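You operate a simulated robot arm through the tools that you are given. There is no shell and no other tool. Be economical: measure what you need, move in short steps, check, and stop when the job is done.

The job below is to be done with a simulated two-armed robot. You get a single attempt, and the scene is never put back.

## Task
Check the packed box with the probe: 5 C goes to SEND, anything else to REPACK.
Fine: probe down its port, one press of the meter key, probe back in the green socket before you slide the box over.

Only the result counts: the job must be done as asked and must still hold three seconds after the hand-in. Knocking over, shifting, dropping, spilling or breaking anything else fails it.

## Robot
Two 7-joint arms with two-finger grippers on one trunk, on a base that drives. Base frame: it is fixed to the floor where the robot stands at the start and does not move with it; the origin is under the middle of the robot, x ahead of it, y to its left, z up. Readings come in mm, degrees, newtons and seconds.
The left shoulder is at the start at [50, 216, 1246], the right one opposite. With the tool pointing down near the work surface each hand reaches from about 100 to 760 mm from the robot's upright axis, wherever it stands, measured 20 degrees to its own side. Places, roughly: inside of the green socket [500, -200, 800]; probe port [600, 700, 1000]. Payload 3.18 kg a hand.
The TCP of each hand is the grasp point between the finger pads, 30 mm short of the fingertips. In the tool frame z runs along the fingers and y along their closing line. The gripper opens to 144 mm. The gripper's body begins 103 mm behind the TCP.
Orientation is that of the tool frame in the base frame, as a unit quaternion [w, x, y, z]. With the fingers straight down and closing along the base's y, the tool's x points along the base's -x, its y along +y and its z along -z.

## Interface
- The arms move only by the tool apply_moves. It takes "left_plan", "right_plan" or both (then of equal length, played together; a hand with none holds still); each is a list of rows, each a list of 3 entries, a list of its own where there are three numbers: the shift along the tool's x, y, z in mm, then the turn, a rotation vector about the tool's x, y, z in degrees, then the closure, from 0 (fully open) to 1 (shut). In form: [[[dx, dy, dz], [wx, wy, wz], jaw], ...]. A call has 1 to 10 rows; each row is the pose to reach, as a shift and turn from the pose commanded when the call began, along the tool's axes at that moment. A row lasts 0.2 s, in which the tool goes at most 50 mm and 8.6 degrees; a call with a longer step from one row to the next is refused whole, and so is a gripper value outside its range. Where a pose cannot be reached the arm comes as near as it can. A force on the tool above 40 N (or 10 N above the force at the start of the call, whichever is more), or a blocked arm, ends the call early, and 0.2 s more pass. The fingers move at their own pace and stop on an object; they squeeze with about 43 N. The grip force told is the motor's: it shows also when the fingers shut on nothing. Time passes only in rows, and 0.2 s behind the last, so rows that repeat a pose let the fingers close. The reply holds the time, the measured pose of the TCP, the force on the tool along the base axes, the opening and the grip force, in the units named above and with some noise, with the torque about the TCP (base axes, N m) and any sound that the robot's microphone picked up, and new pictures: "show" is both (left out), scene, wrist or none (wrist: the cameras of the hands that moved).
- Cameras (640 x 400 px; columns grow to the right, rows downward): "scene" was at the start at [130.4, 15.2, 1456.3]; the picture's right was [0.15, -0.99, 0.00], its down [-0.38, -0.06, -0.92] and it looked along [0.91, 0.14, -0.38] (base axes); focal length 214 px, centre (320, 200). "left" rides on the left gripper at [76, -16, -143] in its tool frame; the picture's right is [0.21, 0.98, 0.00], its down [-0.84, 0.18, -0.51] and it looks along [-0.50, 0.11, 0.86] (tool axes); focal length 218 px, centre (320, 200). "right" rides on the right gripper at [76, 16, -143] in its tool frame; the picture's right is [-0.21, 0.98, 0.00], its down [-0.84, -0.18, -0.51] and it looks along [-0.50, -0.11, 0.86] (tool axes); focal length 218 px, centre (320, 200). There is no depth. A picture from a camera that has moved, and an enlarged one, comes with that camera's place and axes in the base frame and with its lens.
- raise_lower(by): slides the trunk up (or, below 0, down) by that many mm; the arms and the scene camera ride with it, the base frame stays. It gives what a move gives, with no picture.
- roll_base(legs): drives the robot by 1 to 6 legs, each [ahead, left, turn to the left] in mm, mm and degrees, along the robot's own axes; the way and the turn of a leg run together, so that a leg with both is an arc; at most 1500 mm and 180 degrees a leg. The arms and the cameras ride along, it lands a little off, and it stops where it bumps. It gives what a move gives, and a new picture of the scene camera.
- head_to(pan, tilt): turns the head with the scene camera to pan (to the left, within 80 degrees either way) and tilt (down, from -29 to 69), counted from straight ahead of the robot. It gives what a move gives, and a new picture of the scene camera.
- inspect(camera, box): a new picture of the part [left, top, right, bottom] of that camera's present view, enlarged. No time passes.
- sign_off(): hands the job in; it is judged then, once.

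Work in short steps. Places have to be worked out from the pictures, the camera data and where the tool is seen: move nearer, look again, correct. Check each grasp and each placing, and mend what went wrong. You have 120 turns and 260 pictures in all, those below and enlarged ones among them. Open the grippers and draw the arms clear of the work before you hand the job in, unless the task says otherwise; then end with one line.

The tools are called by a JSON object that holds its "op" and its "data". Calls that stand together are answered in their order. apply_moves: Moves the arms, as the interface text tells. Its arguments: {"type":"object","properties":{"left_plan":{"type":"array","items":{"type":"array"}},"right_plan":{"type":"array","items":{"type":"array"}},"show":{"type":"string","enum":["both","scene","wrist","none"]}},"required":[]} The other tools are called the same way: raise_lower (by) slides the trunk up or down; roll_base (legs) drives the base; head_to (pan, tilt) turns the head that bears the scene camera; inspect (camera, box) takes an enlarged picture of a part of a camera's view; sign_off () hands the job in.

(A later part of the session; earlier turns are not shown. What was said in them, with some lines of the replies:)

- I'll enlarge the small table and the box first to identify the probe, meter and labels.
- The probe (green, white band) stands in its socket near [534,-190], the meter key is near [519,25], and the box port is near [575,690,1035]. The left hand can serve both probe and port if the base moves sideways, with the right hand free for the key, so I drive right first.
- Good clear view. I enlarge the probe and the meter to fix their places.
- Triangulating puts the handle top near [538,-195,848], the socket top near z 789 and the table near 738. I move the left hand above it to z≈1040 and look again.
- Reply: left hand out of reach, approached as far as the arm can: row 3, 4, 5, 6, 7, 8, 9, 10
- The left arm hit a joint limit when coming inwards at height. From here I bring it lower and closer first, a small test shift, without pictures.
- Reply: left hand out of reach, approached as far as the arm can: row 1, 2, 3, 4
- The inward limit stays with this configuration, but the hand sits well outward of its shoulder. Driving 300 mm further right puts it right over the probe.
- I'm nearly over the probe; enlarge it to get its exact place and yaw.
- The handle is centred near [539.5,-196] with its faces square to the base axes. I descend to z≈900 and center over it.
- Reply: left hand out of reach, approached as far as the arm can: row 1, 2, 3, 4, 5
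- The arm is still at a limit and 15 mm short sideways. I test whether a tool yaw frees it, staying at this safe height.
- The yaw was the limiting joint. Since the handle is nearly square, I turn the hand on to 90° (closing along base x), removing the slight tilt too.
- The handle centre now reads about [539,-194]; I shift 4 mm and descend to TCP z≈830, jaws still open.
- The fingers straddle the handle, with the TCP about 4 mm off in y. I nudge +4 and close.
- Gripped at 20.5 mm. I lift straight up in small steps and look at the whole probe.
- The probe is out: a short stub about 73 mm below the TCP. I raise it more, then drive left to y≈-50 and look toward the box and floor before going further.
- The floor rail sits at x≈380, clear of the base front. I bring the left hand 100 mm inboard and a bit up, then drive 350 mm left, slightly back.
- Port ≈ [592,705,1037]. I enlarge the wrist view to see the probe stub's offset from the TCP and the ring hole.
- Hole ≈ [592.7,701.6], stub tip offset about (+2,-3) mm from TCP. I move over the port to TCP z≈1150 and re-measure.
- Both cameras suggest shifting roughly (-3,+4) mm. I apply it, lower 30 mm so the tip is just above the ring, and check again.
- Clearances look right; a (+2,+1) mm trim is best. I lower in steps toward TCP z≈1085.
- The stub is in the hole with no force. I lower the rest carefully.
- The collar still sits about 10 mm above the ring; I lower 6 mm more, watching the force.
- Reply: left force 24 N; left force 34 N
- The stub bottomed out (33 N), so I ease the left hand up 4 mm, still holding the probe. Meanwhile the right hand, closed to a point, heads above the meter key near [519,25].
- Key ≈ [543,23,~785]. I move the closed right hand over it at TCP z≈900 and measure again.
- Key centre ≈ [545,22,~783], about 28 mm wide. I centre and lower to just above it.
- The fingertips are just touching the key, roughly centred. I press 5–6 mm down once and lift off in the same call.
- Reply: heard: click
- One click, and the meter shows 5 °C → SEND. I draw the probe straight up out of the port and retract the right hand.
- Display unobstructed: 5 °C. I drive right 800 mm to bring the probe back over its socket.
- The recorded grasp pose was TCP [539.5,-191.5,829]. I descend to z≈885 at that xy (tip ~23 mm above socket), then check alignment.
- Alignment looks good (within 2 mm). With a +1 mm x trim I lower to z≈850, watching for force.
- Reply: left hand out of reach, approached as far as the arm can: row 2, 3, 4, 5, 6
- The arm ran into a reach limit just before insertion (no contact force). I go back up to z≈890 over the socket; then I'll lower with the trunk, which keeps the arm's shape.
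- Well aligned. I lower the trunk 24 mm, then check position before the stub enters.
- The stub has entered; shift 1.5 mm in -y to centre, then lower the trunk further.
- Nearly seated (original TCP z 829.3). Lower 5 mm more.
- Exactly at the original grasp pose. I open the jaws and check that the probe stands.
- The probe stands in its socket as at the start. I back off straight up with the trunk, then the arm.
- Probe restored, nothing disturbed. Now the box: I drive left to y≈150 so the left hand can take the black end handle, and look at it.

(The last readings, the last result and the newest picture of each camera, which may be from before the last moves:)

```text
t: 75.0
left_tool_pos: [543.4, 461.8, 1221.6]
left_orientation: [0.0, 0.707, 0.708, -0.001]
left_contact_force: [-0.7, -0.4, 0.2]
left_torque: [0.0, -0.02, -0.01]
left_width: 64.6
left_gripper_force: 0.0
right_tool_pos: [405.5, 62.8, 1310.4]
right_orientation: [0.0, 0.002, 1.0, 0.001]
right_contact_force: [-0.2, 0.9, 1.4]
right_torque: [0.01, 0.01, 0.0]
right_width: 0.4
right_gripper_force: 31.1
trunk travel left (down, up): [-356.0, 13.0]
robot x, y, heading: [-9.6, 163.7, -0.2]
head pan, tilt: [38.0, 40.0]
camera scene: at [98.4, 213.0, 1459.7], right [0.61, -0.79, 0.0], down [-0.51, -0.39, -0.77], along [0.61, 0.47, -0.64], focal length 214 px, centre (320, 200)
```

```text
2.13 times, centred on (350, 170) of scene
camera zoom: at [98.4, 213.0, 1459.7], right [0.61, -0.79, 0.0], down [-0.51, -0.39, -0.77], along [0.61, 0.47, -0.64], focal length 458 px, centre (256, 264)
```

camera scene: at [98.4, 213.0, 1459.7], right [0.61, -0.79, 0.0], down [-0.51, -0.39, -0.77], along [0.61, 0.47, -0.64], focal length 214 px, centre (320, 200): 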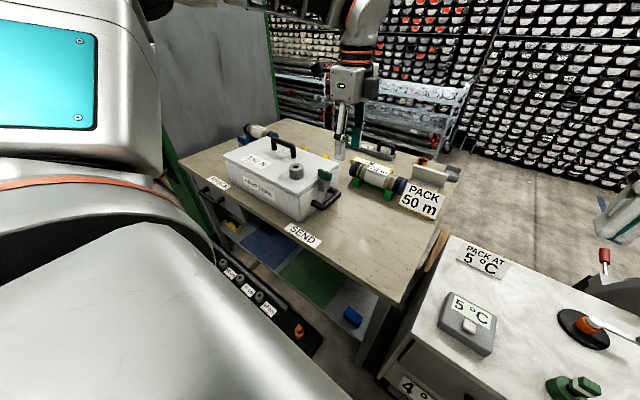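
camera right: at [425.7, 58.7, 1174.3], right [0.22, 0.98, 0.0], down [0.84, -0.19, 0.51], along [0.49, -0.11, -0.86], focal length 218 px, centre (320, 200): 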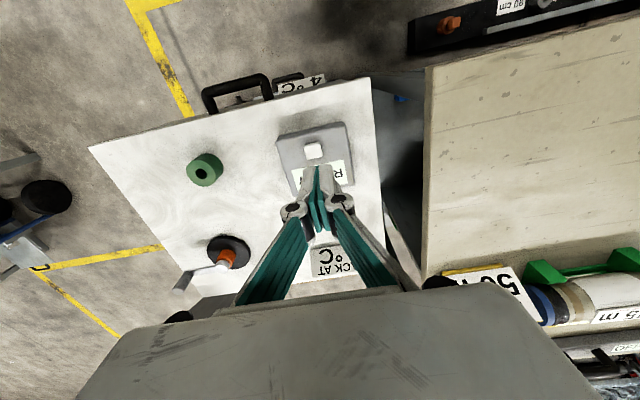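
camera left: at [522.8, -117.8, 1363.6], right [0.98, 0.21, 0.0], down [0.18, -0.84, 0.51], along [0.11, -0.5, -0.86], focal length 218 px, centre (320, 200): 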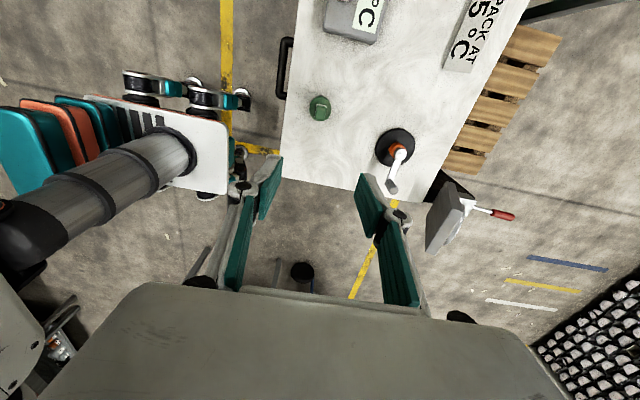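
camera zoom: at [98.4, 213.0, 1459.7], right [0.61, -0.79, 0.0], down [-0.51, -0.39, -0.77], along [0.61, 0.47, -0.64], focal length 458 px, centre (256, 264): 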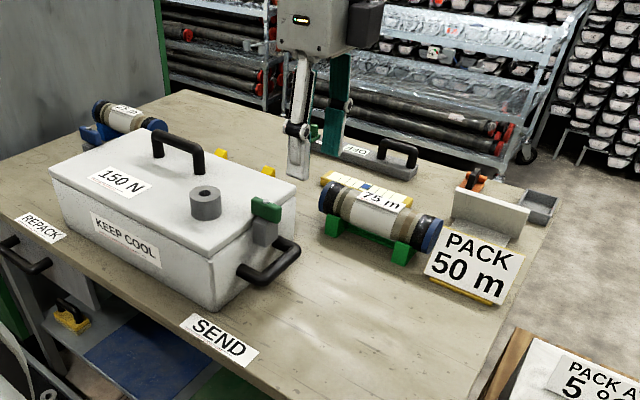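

The end handle's bar runs along x≈592–704 at y≈578, z≈898, with the green lever overhanging its middle (x≈650). I'll grip the bar's front half near x≈617 from above with yaw 0; first move above it while turning the hand back.

{"op": "apply_moves", "data": {"left_plan": [[[15, 10, 6], [0, 0, -8.5], 0.5], [[30, 20, 12], [0, 0, -17], 0.5], [[45, 30, 18], [0, 0, -25.5], 0.5], [[60, 40, 24], [0, 0, -34], 0.5], [[75, 50, 30], [0, 0, -42.5], 0.5], [[88, 58, 36], [0, 0, -51], 0.5], [[100, 65, 42], [0, 0, -59.5], 0.5], [[110, 70, 48], [0, 0, -68], 0.5], [[116, 74, 54], [0, 0, -76], 0.5], [[116, 74, 60], [0, 0, -82], 0.5]], "show": "none"}}

{"op": "apply_moves", "data": {"left_plan": [[[0, 0, 0], [0, 0, -8], 0.5], [[0, 0, 0], [0, 0, -8], 0.5]], "show": "both"}}

```text
t: 77.2
left_tool_pos: [614.8, 579.4, 1161.1]
left_orientation: [0.0, 0.068, 0.998, 0.0]
left_contact_force: [-0.6, -0.6, 0.0]
left_torque: [0.01, 0.03, 0.0]
left_width: 71.9
left_gripper_force: 0.1
right_tool_pos: [405.3, 63.6, 1310.0]
right_orientation: [0.0, 0.004, 1.0, 0.001]
right_contact_force: [-1.0, 0.8, 0.6]
right_torque: [-0.01, -0.01, 0.01]
right_width: 0.0
right_gripper_force: 30.1
trunk travel left (down, up): [-356.0, 13.0]
robot x, y, heading: [-8.8, 158.9, -0.2]
head pan, tilt: [38.0, 40.0]
```

```text
t: 77.8
left_tool_pos: [616.6, 578.0, 1161.3]
left_orientation: [0.0, -0.002, 1.0, -0.001]
left_contact_force: [0.0, 0.3, 0.2]
left_torque: [-0.03, 0.03, 0.04]
left_width: 71.9
left_gripper_force: 0.0
right_tool_pos: [404.8, 63.7, 1310.1]
right_orientation: [-0.001, 0.002, 1.0, 0.0]
right_contact_force: [-0.4, 0.2, -0.5]
right_torque: [0.01, 0.0, 0.0]
right_width: 0.1
right_gripper_force: 30.9
trunk travel left (down, up): [-356.0, 13.0]
robot x, y, heading: [-6.2, 160.9, -0.0]
head pan, tilt: [38.0, 40.0]
camera scene: at [98.3, 213.1, 1459.8], right [0.61, -0.79, 0.0], down [-0.51, -0.39, -0.77], along [0.61, 0.47, -0.64], focal length 214 px, centre (320, 200)
camera left: at [540.1, 562.2, 1303.4], right [-0.21, 0.98, 0.0], down [0.84, 0.18, 0.51], along [0.5, 0.11, -0.86], focal length 218 px, centre (320, 200)
```

scene: 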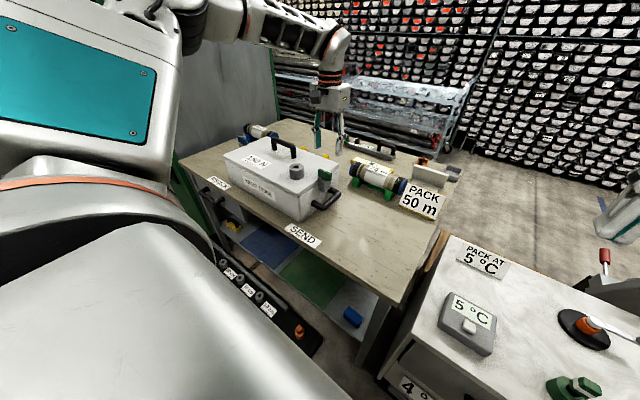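
left: 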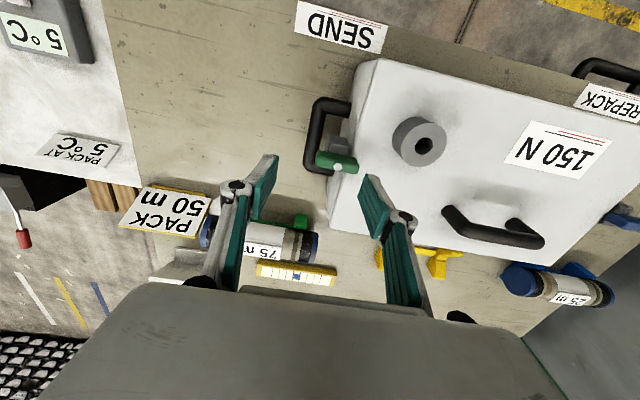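

Yaw 0 works here. I enlarge the handle.

{"op": "inspect", "data": {"camera": "left", "box": [260, 80, 400, 200]}}

{"op": "inspect", "data": {"camera": "scene", "box": [290, 150, 360, 225]}}

```text
3.33 times, centred on (330, 140) of left
camera zoom: at [540.1, 562.2, 1303.4], right [-0.21, 0.98, 0.0], down [0.84, 0.18, 0.51], along [0.5, 0.11, -0.86], focal length 728 px, centre (287, 400)
```

zoom: 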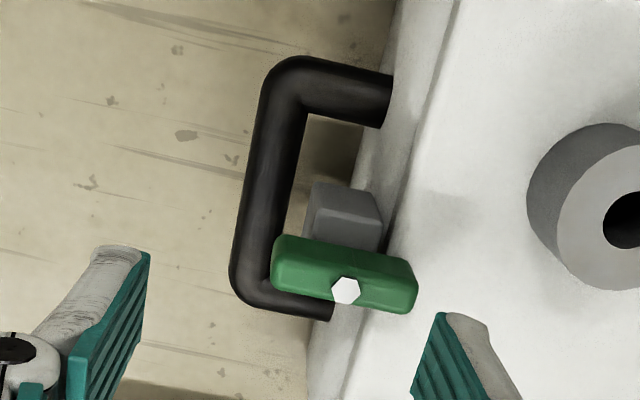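

```text
5.33 times, centred on (325, 188) of scene
camera zoom: at [98.3, 213.1, 1459.8], right [0.61, -0.79, 0.0], down [-0.51, -0.39, -0.77], along [0.61, 0.47, -0.64], focal length 1144 px, centre (293, 267)
```

zoom: 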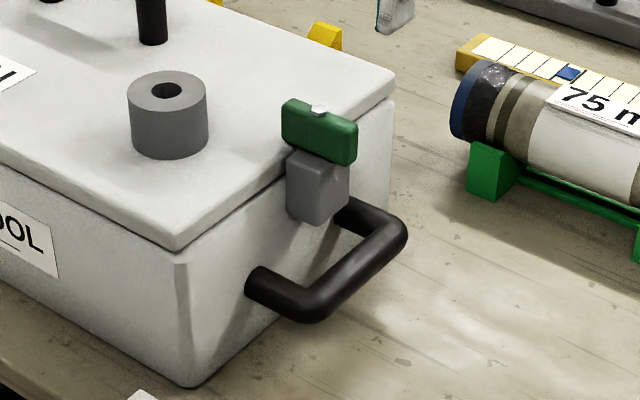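

A grey latch block overhangs the handle loop, so gripping from above is unsafe. Pushing the box from its far end with the open gripper straddling the end (yaw 90) is steadier; I turn the hand back to 90°, raise it, and go look at that end.

{"op": "apply_moves", "data": {"left_plan": [[[0, 0, -10], [0, 0, 8.5], 0.5], [[0, 0, -20], [0, 0, 17], 0.5], [[0, 0, -30], [0, 0, 25.5], 0.4], [[0, 0, -40], [0, 0, 34], 0.3], [[0, 0, -50], [0, 0, 42.5], 0.2], [[0, 0, -60], [0, 0, 51], 0.1], [[0, 0, -65], [0, 0, 59.5], 0], [[0, 0, -70], [0, 0, 68], 0], [[0, 0, -75], [0, 0, 76.5], 0], [[0, 0, -80], [0, 0, 84], 0]], "show": "none"}}

{"op": "apply_moves", "data": {"left_plan": [[[0, 0, 0], [0, 0, 6], 0]], "show": "none"}}

{"op": "roll_base", "data": {"legs": [[0, 400, 0]]}}

{"op": "inspect", "data": {"camera": "left", "box": [0, 0, 640, 400]}}

```text
t: 80.0
left_tool_pos: [614.8, 579.5, 1240.8]
left_orientation: [0.0, 0.67, 0.743, 0.001]
left_contact_force: [0.0, -0.9, -0.2]
left_torque: [-0.01, 0.01, -0.01]
left_width: 144.0
left_gripper_force: 0.1
right_tool_pos: [405.8, 64.0, 1310.6]
right_orientation: [-0.001, 0.002, 1.0, 0.001]
right_contact_force: [-0.3, -0.3, -0.3]
right_torque: [0.01, 0.0, 0.02]
right_width: 0.2
right_gripper_force: 30.6
trunk travel left (down, up): [-356.0, 13.0]
robot x, y, heading: [-4.3, 160.2, -0.2]
head pan, tilt: [38.0, 40.0]
```

```text
t: 80.4
left_tool_pos: [615.1, 578.9, 1240.3]
left_orientation: [0.001, 0.707, 0.707, 0.0]
left_contact_force: [0.8, -0.3, -0.9]
left_torque: [0.0, -0.02, -0.02]
left_width: 143.9
left_gripper_force: 0.2
right_tool_pos: [405.6, 64.5, 1310.4]
right_orientation: [-0.001, 0.003, 1.0, 0.001]
right_contact_force: [-0.2, -0.4, 0.7]
right_torque: [0.0, 0.02, 0.01]
right_width: 0.0
right_gripper_force: 30.8
trunk travel left (down, up): [-356.0, 13.0]
robot x, y, heading: [-5.9, 160.4, -0.2]
head pan, tilt: [38.0, 40.0]
```

```text
t: 84.5
left_tool_pos: [622.3, 972.7, 1240.7]
left_orientation: [0.0, 0.709, 0.705, 0.0]
left_contact_force: [-0.1, 0.2, 0.0]
left_torque: [0.0, -0.01, 0.02]
left_width: 144.0
left_gripper_force: 0.0
right_tool_pos: [408.9, 460.3, 1311.4]
right_orientation: [0.0, 0.007, 1.0, 0.001]
right_contact_force: [0.5, -0.6, -0.5]
right_torque: [-0.02, 0.02, 0.02]
right_width: 0.0
right_gripper_force: 30.9
trunk travel left (down, up): [-356.0, 13.0]
robot x, y, heading: [-1.4, 554.1, -0.3]
head pan, tilt: [38.0, 40.0]
camera scene: at [102.0, 611.8, 1459.7], right [0.61, -0.8, 0.0], down [-0.51, -0.39, -0.77], along [0.61, 0.46, -0.64], focal length 214 px, centre (320, 200)
```

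scene: 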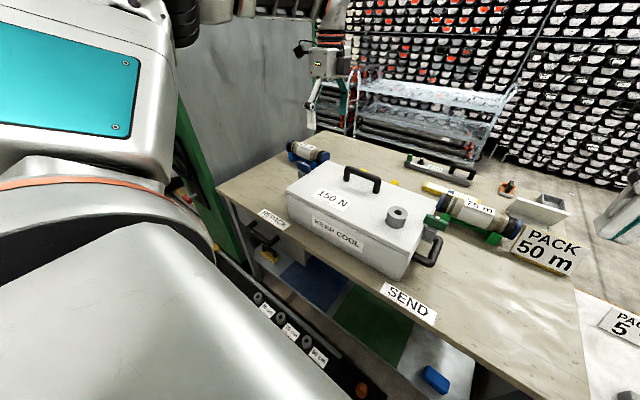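

```text
1.00 times, centred on (320, 200) of left (not enlarged: the box is as wide or as high as the picture)
camera zoom: at [606.7, 1050.2, 1383.0], right [0.98, 0.2, 0.0], down [0.17, -0.84, 0.51], along [0.1, -0.5, -0.86], focal length 218 px, centre (320, 200)
```

zoom: 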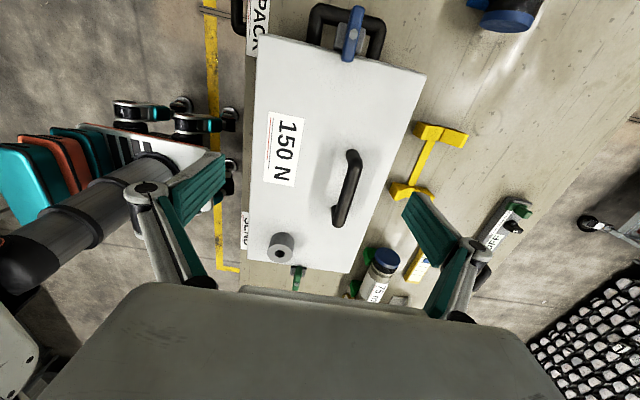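

The left end mirrors the right: handle x≈580–702, blue latch in the middle, lid end at y≈1075. Box centre is ≈850 and the SEND label y≈585, so it must slide ≈−262 mm. I drive 185 mm further left, with the hand high.

{"op": "roll_base", "data": {"legs": [[0, 185, 0]]}}

{"op": "head_to", "data": {"pan": 60, "tilt": 30}}

{"op": "inspect", "data": {"camera": "left", "box": [200, 60, 480, 235]}}

```text
t: 86.7
left_tool_pos: [626.2, 1155.3, 1241.7]
left_orientation: [0.0, 0.71, 0.704, 0.001]
left_contact_force: [-0.4, 0.1, 0.6]
left_torque: [-0.03, -0.01, 0.0]
left_width: 143.9
left_gripper_force: 0.2
right_tool_pos: [408.8, 643.3, 1310.8]
right_orientation: [-0.001, 0.008, 1.0, 0.001]
right_contact_force: [0.6, 0.4, 0.6]
right_torque: [0.01, -0.03, 0.0]
right_width: 0.1
right_gripper_force: 31.3
trunk travel left (down, up): [-356.0, 13.0]
robot x, y, heading: [-1.5, 743.3, -0.6]
head pan, tilt: [38.0, 40.0]
camera scene: at [104.4, 795.2, 1459.7], right [0.6, -0.8, 0.0], down [-0.51, -0.39, -0.77], along [0.61, 0.46, -0.64], focal length 214 px, centre (320, 200)
```

scene: 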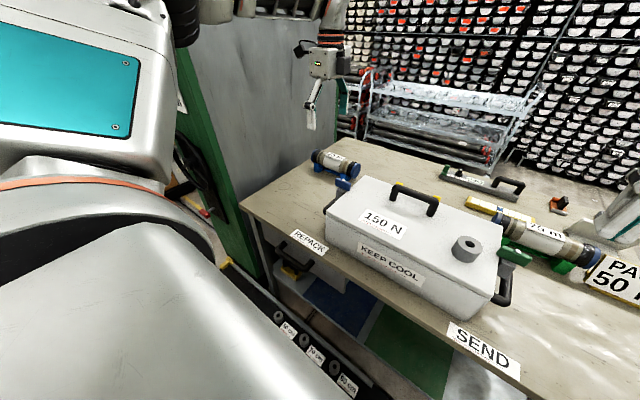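

```text
t: 87.6
left_tool_pos: [625.1, 1156.7, 1240.4]
left_orientation: [0.0, 0.71, 0.704, 0.0]
left_contact_force: [0.6, -0.5, -0.6]
left_torque: [0.02, 0.0, 0.01]
left_width: 143.9
left_gripper_force: 0.1
right_tool_pos: [410.7, 642.1, 1310.9]
right_orientation: [-0.001, 0.007, 1.0, 0.001]
right_contact_force: [0.1, 0.8, 0.5]
right_torque: [0.0, 0.02, 0.02]
right_width: 0.2
right_gripper_force: 31.0
trunk travel left (down, up): [-356.0, 13.0]
robot x, y, heading: [-3.0, 741.9, -0.4]
head pan, tilt: [60.0, 30.0]
camera scene: at [83.0, 821.1, 1475.1], right [0.86, -0.51, 0.0], down [-0.26, -0.43, -0.87], along [0.44, 0.74, -0.5], focal length 214 px, centre (320, 200)
```

scene: 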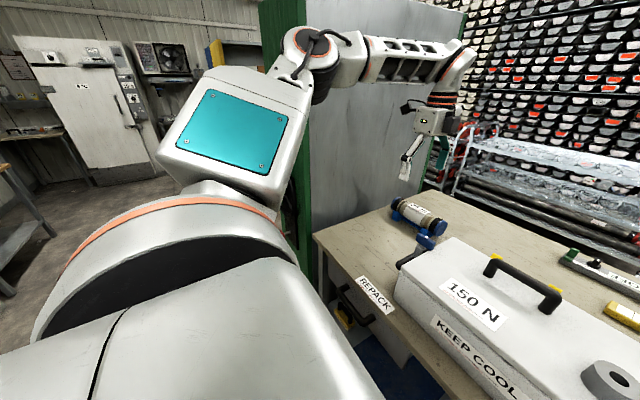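

```text
2.29 times, centred on (340, 148) of left
camera zoom: at [609.7, 1232.5, 1383.2], right [0.98, 0.2, 0.0], down [0.17, -0.84, 0.51], along [0.1, -0.5, -0.86], focal length 499 px, centre (274, 320)
```

zoom: 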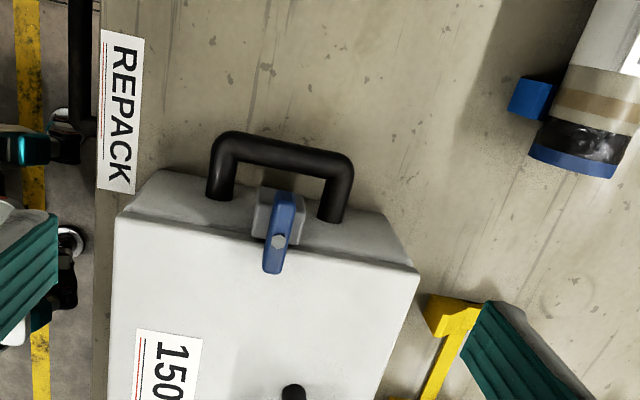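

Lid end at y≈1080, centre x≈640. I'll keep fingertips above the handle (TCP z 965, tips 935) so they bear on the upper end wall/lid rim either side of the latch. Descend at y≈1126.

{"op": "apply_moves", "data": {"left_plan": [[[-10, 5, 45], [0, 0, 0], 0], [[-20, 10, 90], [0, 0, 0], 0], [[-30, 14.5, 135], [0, 0, 0], 0], [[-30, 14.5, 180], [0, 0, 0], 0], [[-30, 14.5, 225], [0, 0, 0], 0], [[-30, 14.5, 255], [0, 0, 0], 0], [[-30, 14.5, 276], [0, 0, 0], 0], [[-30, 14.5, 276], [0, 0, 0], 0]], "show": "both"}}

{"op": "inspect", "data": {"camera": "scene", "box": [340, 100, 540, 280]}}

```text
t: 89.4
left_tool_pos: [637.4, 1126.6, 967.0]
left_orientation: [0.001, 0.711, 0.704, 0.001]
left_contact_force: [0.6, 0.1, 0.0]
left_torque: [0.05, 0.01, 0.0]
left_width: 144.0
left_gripper_force: 0.0
right_tool_pos: [408.8, 643.4, 1310.9]
right_orientation: [-0.001, 0.008, 1.0, 0.0]
right_contact_force: [0.3, -1.0, 0.5]
right_torque: [-0.05, 0.01, -0.02]
right_width: 0.3
right_gripper_force: 30.4
trunk travel left (down, up): [-356.0, 13.0]
robot x, y, heading: [-4.2, 743.4, -0.7]
head pan, tilt: [60.0, 30.0]
camera scene: at [82.9, 821.2, 1475.1], right [0.86, -0.51, 0.0], down [-0.26, -0.43, -0.87], along [0.44, 0.74, -0.5], focal length 214 px, centre (320, 200)
camera left: at [622.0, 1203.0, 1109.0], right [0.98, 0.2, 0.0], down [0.17, -0.84, 0.51], along [0.1, -0.5, -0.86], focal length 218 px, centre (320, 200)
```

scene: 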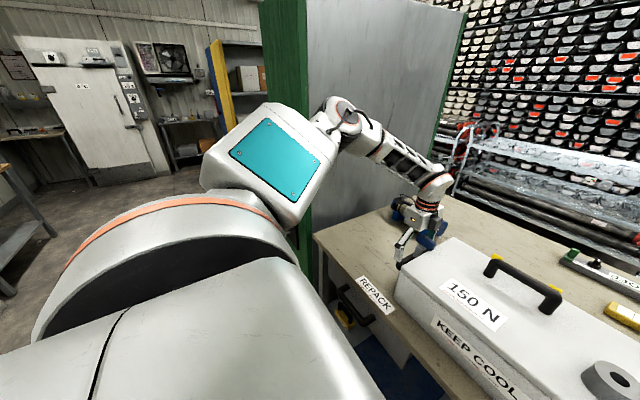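
left: 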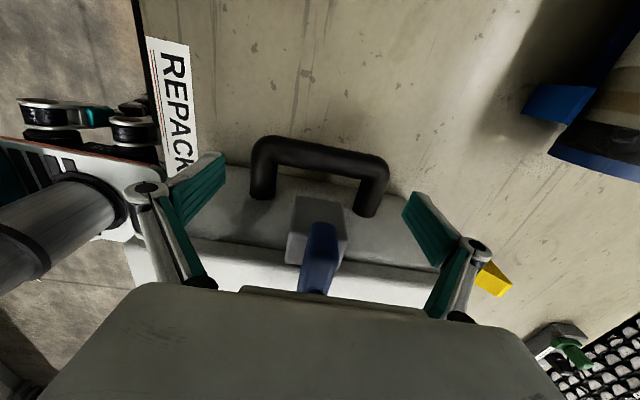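

```text
2.22 times, centred on (440, 190) of scene
camera zoom: at [82.9, 821.2, 1475.1], right [0.86, -0.51, 0.0], down [-0.26, -0.43, -0.87], along [0.44, 0.74, -0.5], focal length 477 px, centre (53, 222)
```

zoom: 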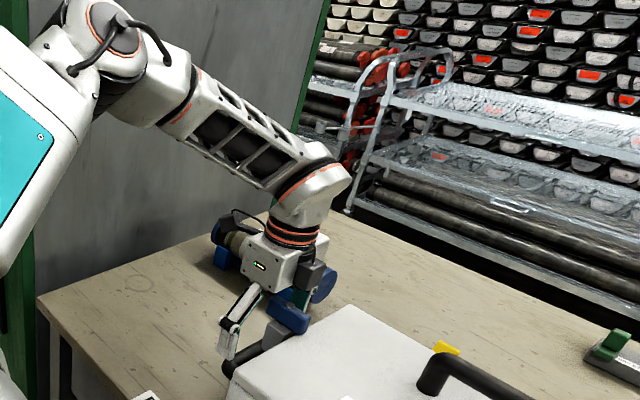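

Hand is in place, no contact. I ease toward the box end to find contact.

{"op": "apply_moves", "data": {"left_plan": [[[-8, 2, 0], [0, 0, 0], 0], [[-16, 2, 0], [0, 0, 0], 0], [[-24, 2, 0], [0, 0, 0], 0], [[-30, 2, 0], [0, 0, 0], 0]], "show": "wrist"}}

```text
t: 90.4
left_tool_pos: [630.0, 1100.5, 972.2]
left_orientation: [0.001, 0.71, 0.704, 0.001]
left_contact_force: [-0.1, 0.4, 0.1]
left_torque: [-0.03, 0.03, 0.03]
left_width: 144.1
left_gripper_force: 0.1
left hand out of reach, approached as far as the arm can: row 1, 2, 3, 4
right_tool_pos: [410.3, 642.4, 1311.6]
right_orientation: [-0.001, 0.008, 1.0, 0.0]
right_contact_force: [0.1, 0.4, -0.1]
right_torque: [0.0, 0.02, 0.02]
right_width: 0.1
right_gripper_force: 30.9
trunk travel left (down, up): [-356.0, 13.0]
robot x, y, heading: [-1.8, 741.7, -0.7]
head pan, tilt: [60.0, 30.0]
camera left: at [615.3, 1176.8, 1113.1], right [0.98, 0.2, 0.0], down [0.17, -0.84, 0.51], along [0.1, -0.5, -0.86], focal length 218 px, centre (320, 200)
```

left: 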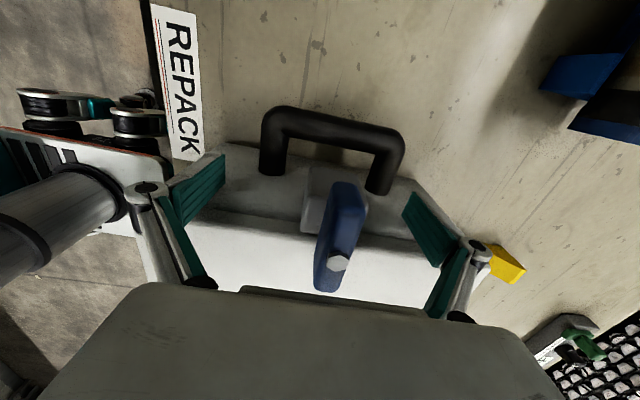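

The arm is at a reach limit but straddles the box centre well; I'll do the push by driving the base right. First 25 mm to check contact and force.

{"op": "roll_base", "data": {"legs": [[0, -25, 0]]}}

{"op": "inspect", "data": {"camera": "left", "box": [0, 0, 640, 400]}}

```text
t: 91.3
left_tool_pos: [631.1, 1074.2, 970.7]
left_orientation: [0.001, 0.711, 0.704, 0.001]
left_contact_force: [-0.2, -0.9, -0.5]
left_torque: [0.0, -0.03, -0.02]
left_width: 144.1
left_gripper_force: 0.1
right_tool_pos: [409.9, 617.8, 1310.4]
right_orientation: [-0.001, 0.008, 1.0, 0.002]
right_contact_force: [0.5, 0.0, -0.2]
right_torque: [0.04, 0.02, 0.0]
right_width: 0.0
right_gripper_force: 30.8
trunk travel left (down, up): [-356.0, 13.0]
robot x, y, heading: [-2.2, 718.5, -0.4]
head pan, tilt: [60.0, 30.0]
camera scene: at [82.7, 796.3, 1475.1], right [0.86, -0.51, 0.0], down [-0.26, -0.43, -0.87], along [0.44, 0.74, -0.5], focal length 214 px, centre (320, 200)
```

scene: 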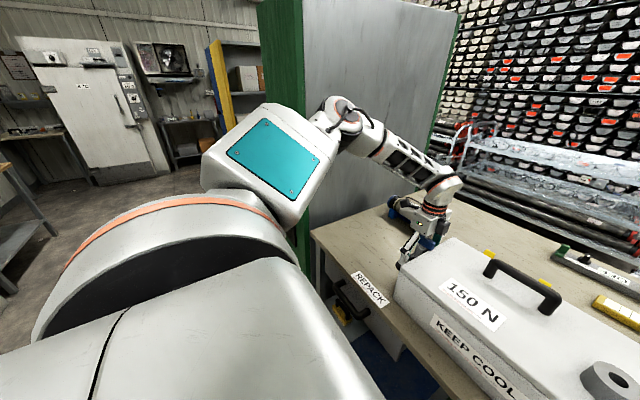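

```text
1.00 times, centred on (320, 200) of left (not enlarged: the box is as wide or as high as the picture)
camera zoom: at [615.2, 1151.2, 1113.2], right [0.98, 0.2, 0.0], down [0.17, -0.84, 0.51], along [0.1, -0.5, -0.86], focal length 218 px, centre (320, 200)
```

zoom: 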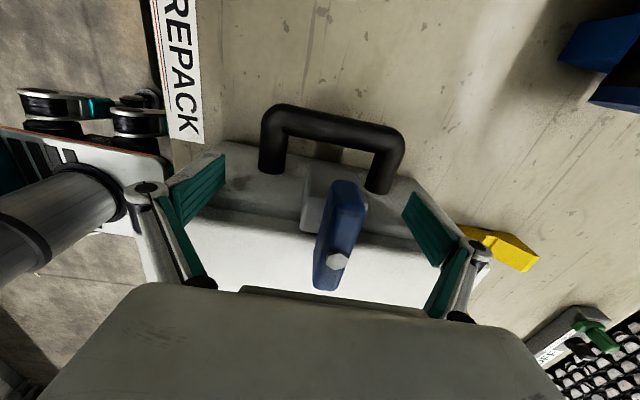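

The box moved together with the hand (same relative view), force low. I push on 150 mm and check.

{"op": "roll_base", "data": {"legs": [[0, -150, 0]]}}

{"op": "head_to", "data": {"pan": 40, "tilt": 40}}

{"op": "inspect", "data": {"camera": "left", "box": [0, 0, 640, 400]}}

```text
t: 93.3
left_tool_pos: [629.2, 918.9, 971.7]
left_orientation: [0.003, 0.712, 0.702, 0.0]
left_contact_force: [-0.1, 1.7, -0.6]
left_torque: [0.01, -0.02, 0.08]
left_width: 143.9
left_gripper_force: 0.0
right_tool_pos: [407.0, 463.6, 1309.7]
right_orientation: [-0.001, 0.01, 1.0, 0.001]
right_contact_force: [-1.6, 0.3, -0.5]
right_torque: [-0.01, 0.0, 0.01]
right_width: 0.1
right_gripper_force: 30.7
trunk travel left (down, up): [-356.0, 13.0]
robot x, y, heading: [-5.1, 567.9, -0.9]
head pan, tilt: [60.0, 30.0]
camera scene: at [80.5, 643.3, 1475.1], right [0.86, -0.51, 0.0], down [-0.26, -0.43, -0.87], along [0.45, 0.74, -0.5], focal length 214 px, centre (320, 200)
```

scene: 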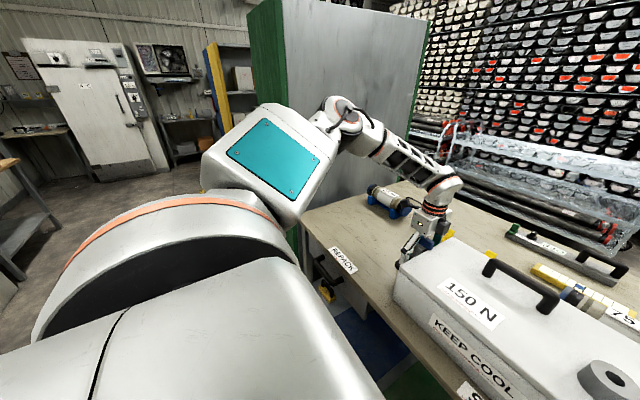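

```text
t: 94.1
left_tool_pos: [628.7, 920.2, 972.0]
left_orientation: [0.002, 0.712, 0.702, 0.0]
left_contact_force: [0.2, 0.2, -0.3]
left_torque: [-0.02, 0.01, -0.03]
left_width: 143.9
left_gripper_force: 0.0
right_tool_pos: [406.7, 463.5, 1311.4]
right_orientation: [-0.001, 0.009, 1.0, 0.001]
right_contact_force: [0.0, -0.5, 0.3]
right_torque: [0.02, 0.0, 0.01]
right_width: 0.2
right_gripper_force: 30.5
trunk travel left (down, up): [-356.0, 13.0]
robot x, y, heading: [-4.6, 565.0, -1.0]
head pan, tilt: [40.0, 40.0]
camera scene: at [100.0, 619.8, 1459.8], right [0.63, -0.78, 0.0], down [-0.5, -0.41, -0.77], along [0.59, 0.48, -0.64], focal length 214 px, centre (320, 200)
```

scene: 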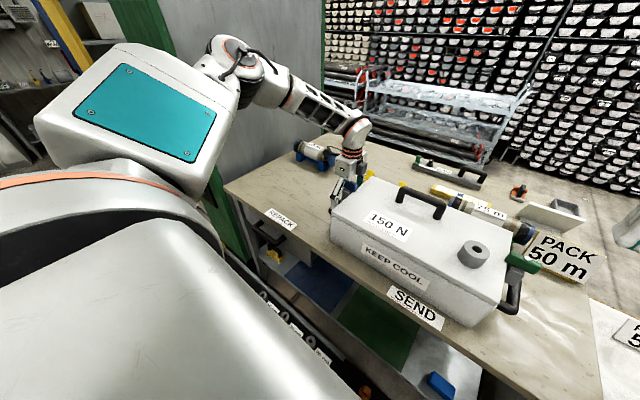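

```text
1.00 times, centred on (320, 200) of left (not enlarged: the box is as wide or as high as the picture)
camera zoom: at [614.2, 996.4, 1113.5], right [0.98, 0.2, 0.0], down [0.17, -0.84, 0.51], along [0.1, -0.5, -0.86], focal length 218 px, centre (320, 200)
```

zoom: 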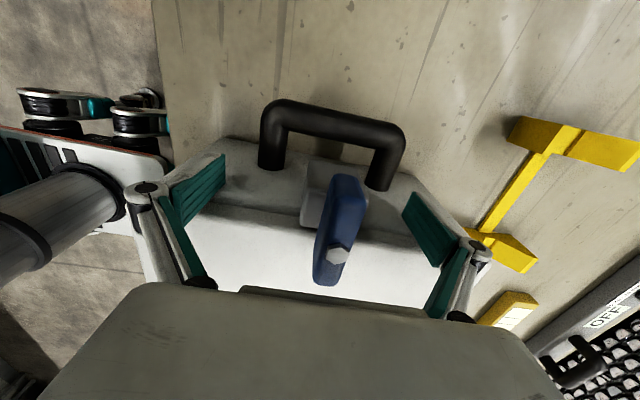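

Box followed straight. About 82 mm remain (hand y 920 → ~838); spool stand at x≈843 stays clear of the box back (≈765).

{"op": "roll_base", "data": {"legs": [[0, -80, 0]]}}

{"op": "inspect", "data": {"camera": "scene", "box": [220, 120, 620, 370]}}

{"op": "inspect", "data": {"camera": "left", "box": [0, 0, 640, 400]}}

```text
t: 95.5
left_tool_pos: [627.1, 839.4, 972.0]
left_orientation: [0.003, 0.712, 0.702, 0.001]
left_contact_force: [-1.0, -0.2, 0.7]
left_torque: [0.01, 0.0, 0.01]
left_width: 144.0
left_gripper_force: 0.1
right_tool_pos: [405.0, 384.6, 1310.8]
right_orientation: [-0.002, 0.009, 1.0, 0.001]
right_contact_force: [-0.9, 0.0, -0.3]
right_torque: [0.03, -0.02, -0.02]
right_width: 0.1
right_gripper_force: 31.2
trunk travel left (down, up): [-356.0, 13.0]
robot x, y, heading: [-6.2, 485.8, -0.9]
head pan, tilt: [40.0, 40.0]
camera scene: at [98.6, 540.1, 1459.8], right [0.63, -0.78, 0.0], down [-0.5, -0.4, -0.77], along [0.59, 0.48, -0.64], focal length 214 px, centre (320, 200)
```

scene: 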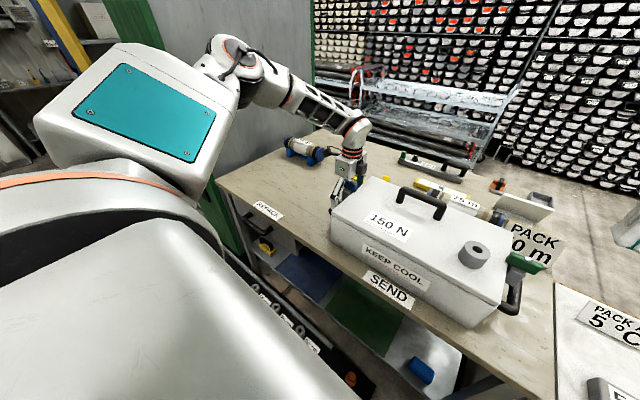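

```text
1.60 times, centred on (420, 245) of scene
camera zoom: at [98.6, 540.1, 1459.8], right [0.63, -0.78, 0.0], down [-0.5, -0.4, -0.77], along [0.59, 0.48, -0.64], focal length 343 px, centre (160, 128)
```

zoom: 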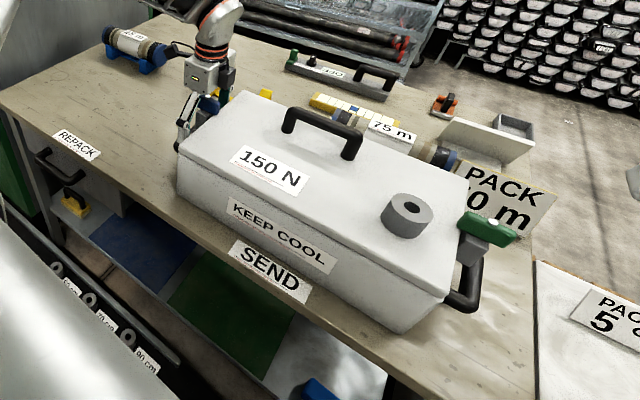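

```text
1.00 times, centred on (320, 200) of left (not enlarged: the box is as wide or as high as the picture)
camera zoom: at [612.7, 916.2, 1113.9], right [0.98, 0.19, 0.0], down [0.17, -0.84, 0.51], along [0.1, -0.5, -0.86], focal length 218 px, centre (320, 200)
```

zoom: 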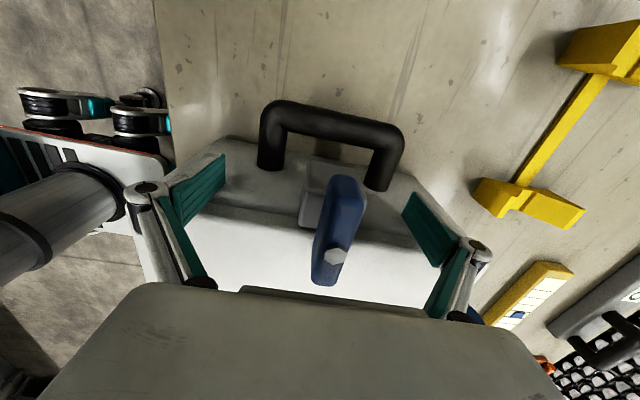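

Box centre (y≈582) now lines up with the SEND label (y≈580). I back the hand off by driving 45 mm left, then raise it.

{"op": "roll_base", "data": {"legs": [[0, 45, 0]]}}

{"op": "apply_moves", "data": {"left_plan": [[[0, 0, -45], [0, 0, 0], 0], [[0, 0, -90], [0, 0, 0], 0], [[0, 0, -135], [0, 0, 0], 0], [[0, 0, -180], [0, 0, 0], 0], [[0, 0, -225], [0, 0, 0], 0], [[0, 0, -260], [0, 0, 0], 0]], "show": "both"}}

```text
t: 96.5
left_tool_pos: [629.4, 883.5, 972.8]
left_orientation: [0.004, 0.712, 0.702, -0.001]
left_contact_force: [-0.1, 0.5, 0.4]
left_torque: [-0.01, -0.01, 0.02]
left_width: 143.9
left_gripper_force: 0.0
right_tool_pos: [404.8, 429.2, 1310.9]
right_orientation: [0.0, 0.008, 1.0, 0.001]
right_contact_force: [0.0, 0.2, 0.3]
right_torque: [0.0, 0.0, 0.0]
right_width: 0.1
right_gripper_force: 30.3
trunk travel left (down, up): [-356.0, 13.0]
robot x, y, heading: [-5.5, 530.9, -0.7]
head pan, tilt: [40.0, 40.0]
camera scene: at [99.4, 585.2, 1459.7], right [0.63, -0.78, 0.0], down [-0.5, -0.41, -0.77], along [0.59, 0.48, -0.64], focal length 214 px, centre (320, 200)
```

scene: 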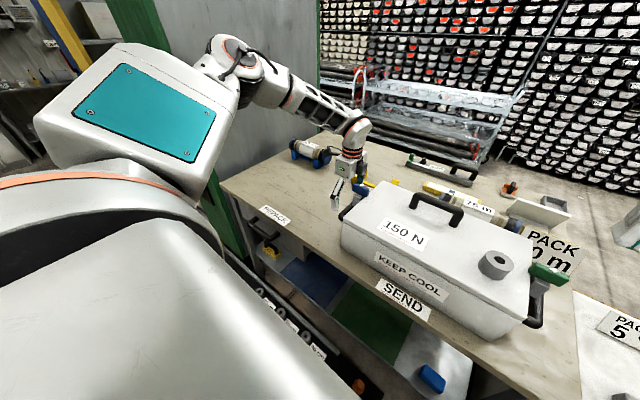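

```text
t: 97.9
left_tool_pos: [626.5, 882.1, 1230.2]
left_orientation: [0.002, 0.713, 0.701, -0.001]
left_contact_force: [0.1, 0.1, 0.3]
left_torque: [0.03, -0.02, -0.01]
left_width: 143.9
left_gripper_force: 0.0
right_tool_pos: [405.8, 429.8, 1311.5]
right_orientation: [0.0, 0.008, 1.0, 0.001]
right_contact_force: [0.1, -0.7, -0.1]
right_torque: [0.0, 0.02, 0.0]
right_width: 0.0
right_gripper_force: 31.1
trunk travel left (down, up): [-356.0, 13.0]
robot x, y, heading: [-1.4, 532.6, -1.1]
head pan, tilt: [40.0, 40.0]
camera scene: at [99.2, 584.7, 1459.8], right [0.63, -0.78, 0.0], down [-0.5, -0.4, -0.77], along [0.59, 0.48, -0.64], focal length 214 px, centre (320, 200)
camera left: at [610.9, 960.1, 1372.9], right [0.98, 0.19, 0.0], down [0.17, -0.84, 0.51], along [0.1, -0.5, -0.86], focal length 218 px, centre (320, 200)
```

scene: 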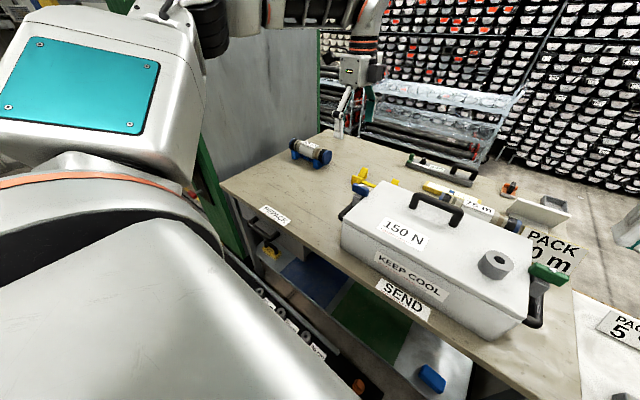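
left: 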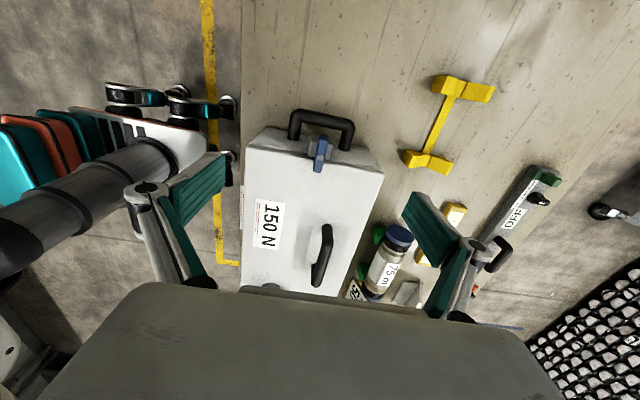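

Box sits at SEND and the hand is clear. I open the right gripper and check the spool gap and the probe in its socket.

{"op": "apply_moves", "data": {"right_plan": [[[0, 0, 0], [0, 0, 0], 0.5], [[0, 0, 0], [0, 0, 0], 0], [[0, 0, 0], [0, 0, 0], 0]], "show": "wrist"}}

{"op": "inspect", "data": {"camera": "left", "box": [220, 100, 460, 300]}}

{"op": "head_to", "data": {"pan": 0, "tilt": 40}}

```text
t: 98.7
left_tool_pos: [626.3, 882.3, 1229.8]
left_orientation: [0.002, 0.712, 0.702, -0.001]
left_contact_force: [0.8, -0.3, -0.2]
left_torque: [-0.02, 0.02, 0.01]
left_width: 143.9
left_gripper_force: 0.1
right_tool_pos: [405.9, 429.8, 1310.5]
right_orientation: [-0.001, 0.009, 1.0, 0.001]
right_contact_force: [0.1, -0.3, -0.1]
right_torque: [0.03, -0.03, -0.01]
right_width: 144.0
right_gripper_force: 0.0
trunk travel left (down, up): [-356.0, 13.0]
robot x, y, heading: [-4.2, 534.5, -0.9]
head pan, tilt: [40.0, 40.0]
camera right: at [330.4, 445.5, 1453.5], right [0.23, 0.97, 0.0], down [0.84, -0.2, 0.51], along [0.49, -0.11, -0.86], focal length 218 px, centre (320, 200)
```

right: 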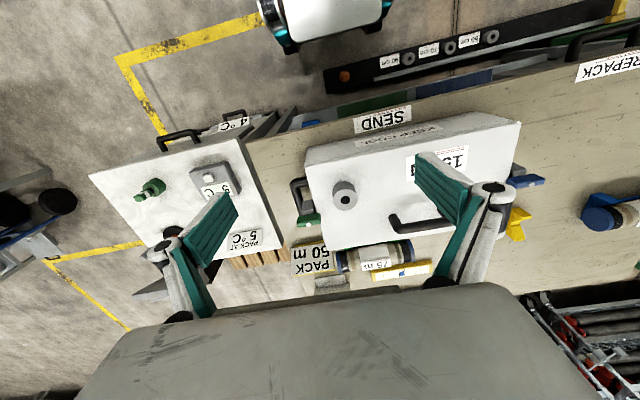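

```text
2.00 times, centred on (340, 200) of left
camera zoom: at [611.2, 960.3, 1372.5], right [0.98, 0.19, 0.0], down [0.17, -0.84, 0.51], along [0.1, -0.5, -0.86], focal length 436 px, centre (280, 200)
```

zoom: 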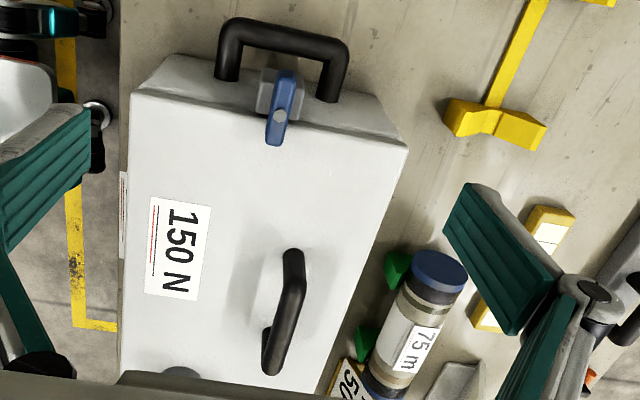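

```text
t: 99.8
left_tool_pos: [625.8, 883.6, 1230.5]
left_orientation: [0.003, 0.712, 0.702, 0.0]
left_contact_force: [-0.9, 0.4, 0.9]
left_torque: [0.01, -0.01, 0.0]
left_width: 144.0
left_gripper_force: 0.1
right_tool_pos: [406.4, 430.2, 1311.1]
right_orientation: [-0.001, 0.008, 1.0, 0.001]
right_contact_force: [-0.3, -0.4, 0.1]
right_torque: [-0.01, 0.0, 0.01]
right_width: 144.0
right_gripper_force: 0.1
trunk travel left (down, up): [-356.0, 13.0]
robot x, y, heading: [-7.0, 528.1, -0.6]
head pan, tilt: [0.0, 40.0]
camera scene: at [118.4, 530.0, 1459.7], right [-0.02, -1.0, 0.0], down [-0.64, 0.01, -0.77], along [0.77, -0.01, -0.64], focal length 214 px, centre (320, 200)
```

scene: 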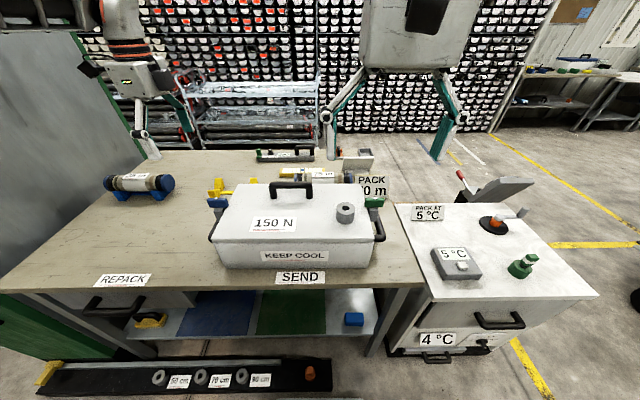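

The box stands centred at SEND, the probe is in its green socket, both hands are open and clear, and nothing else has shifted. I hand in.

{"op": "sign_off", "data": {}}

```text
The job is handed in.
```

The meter read 5 °C after one press with the probe in its port, so the probe went back in the green socket and the box was slid to SEND.
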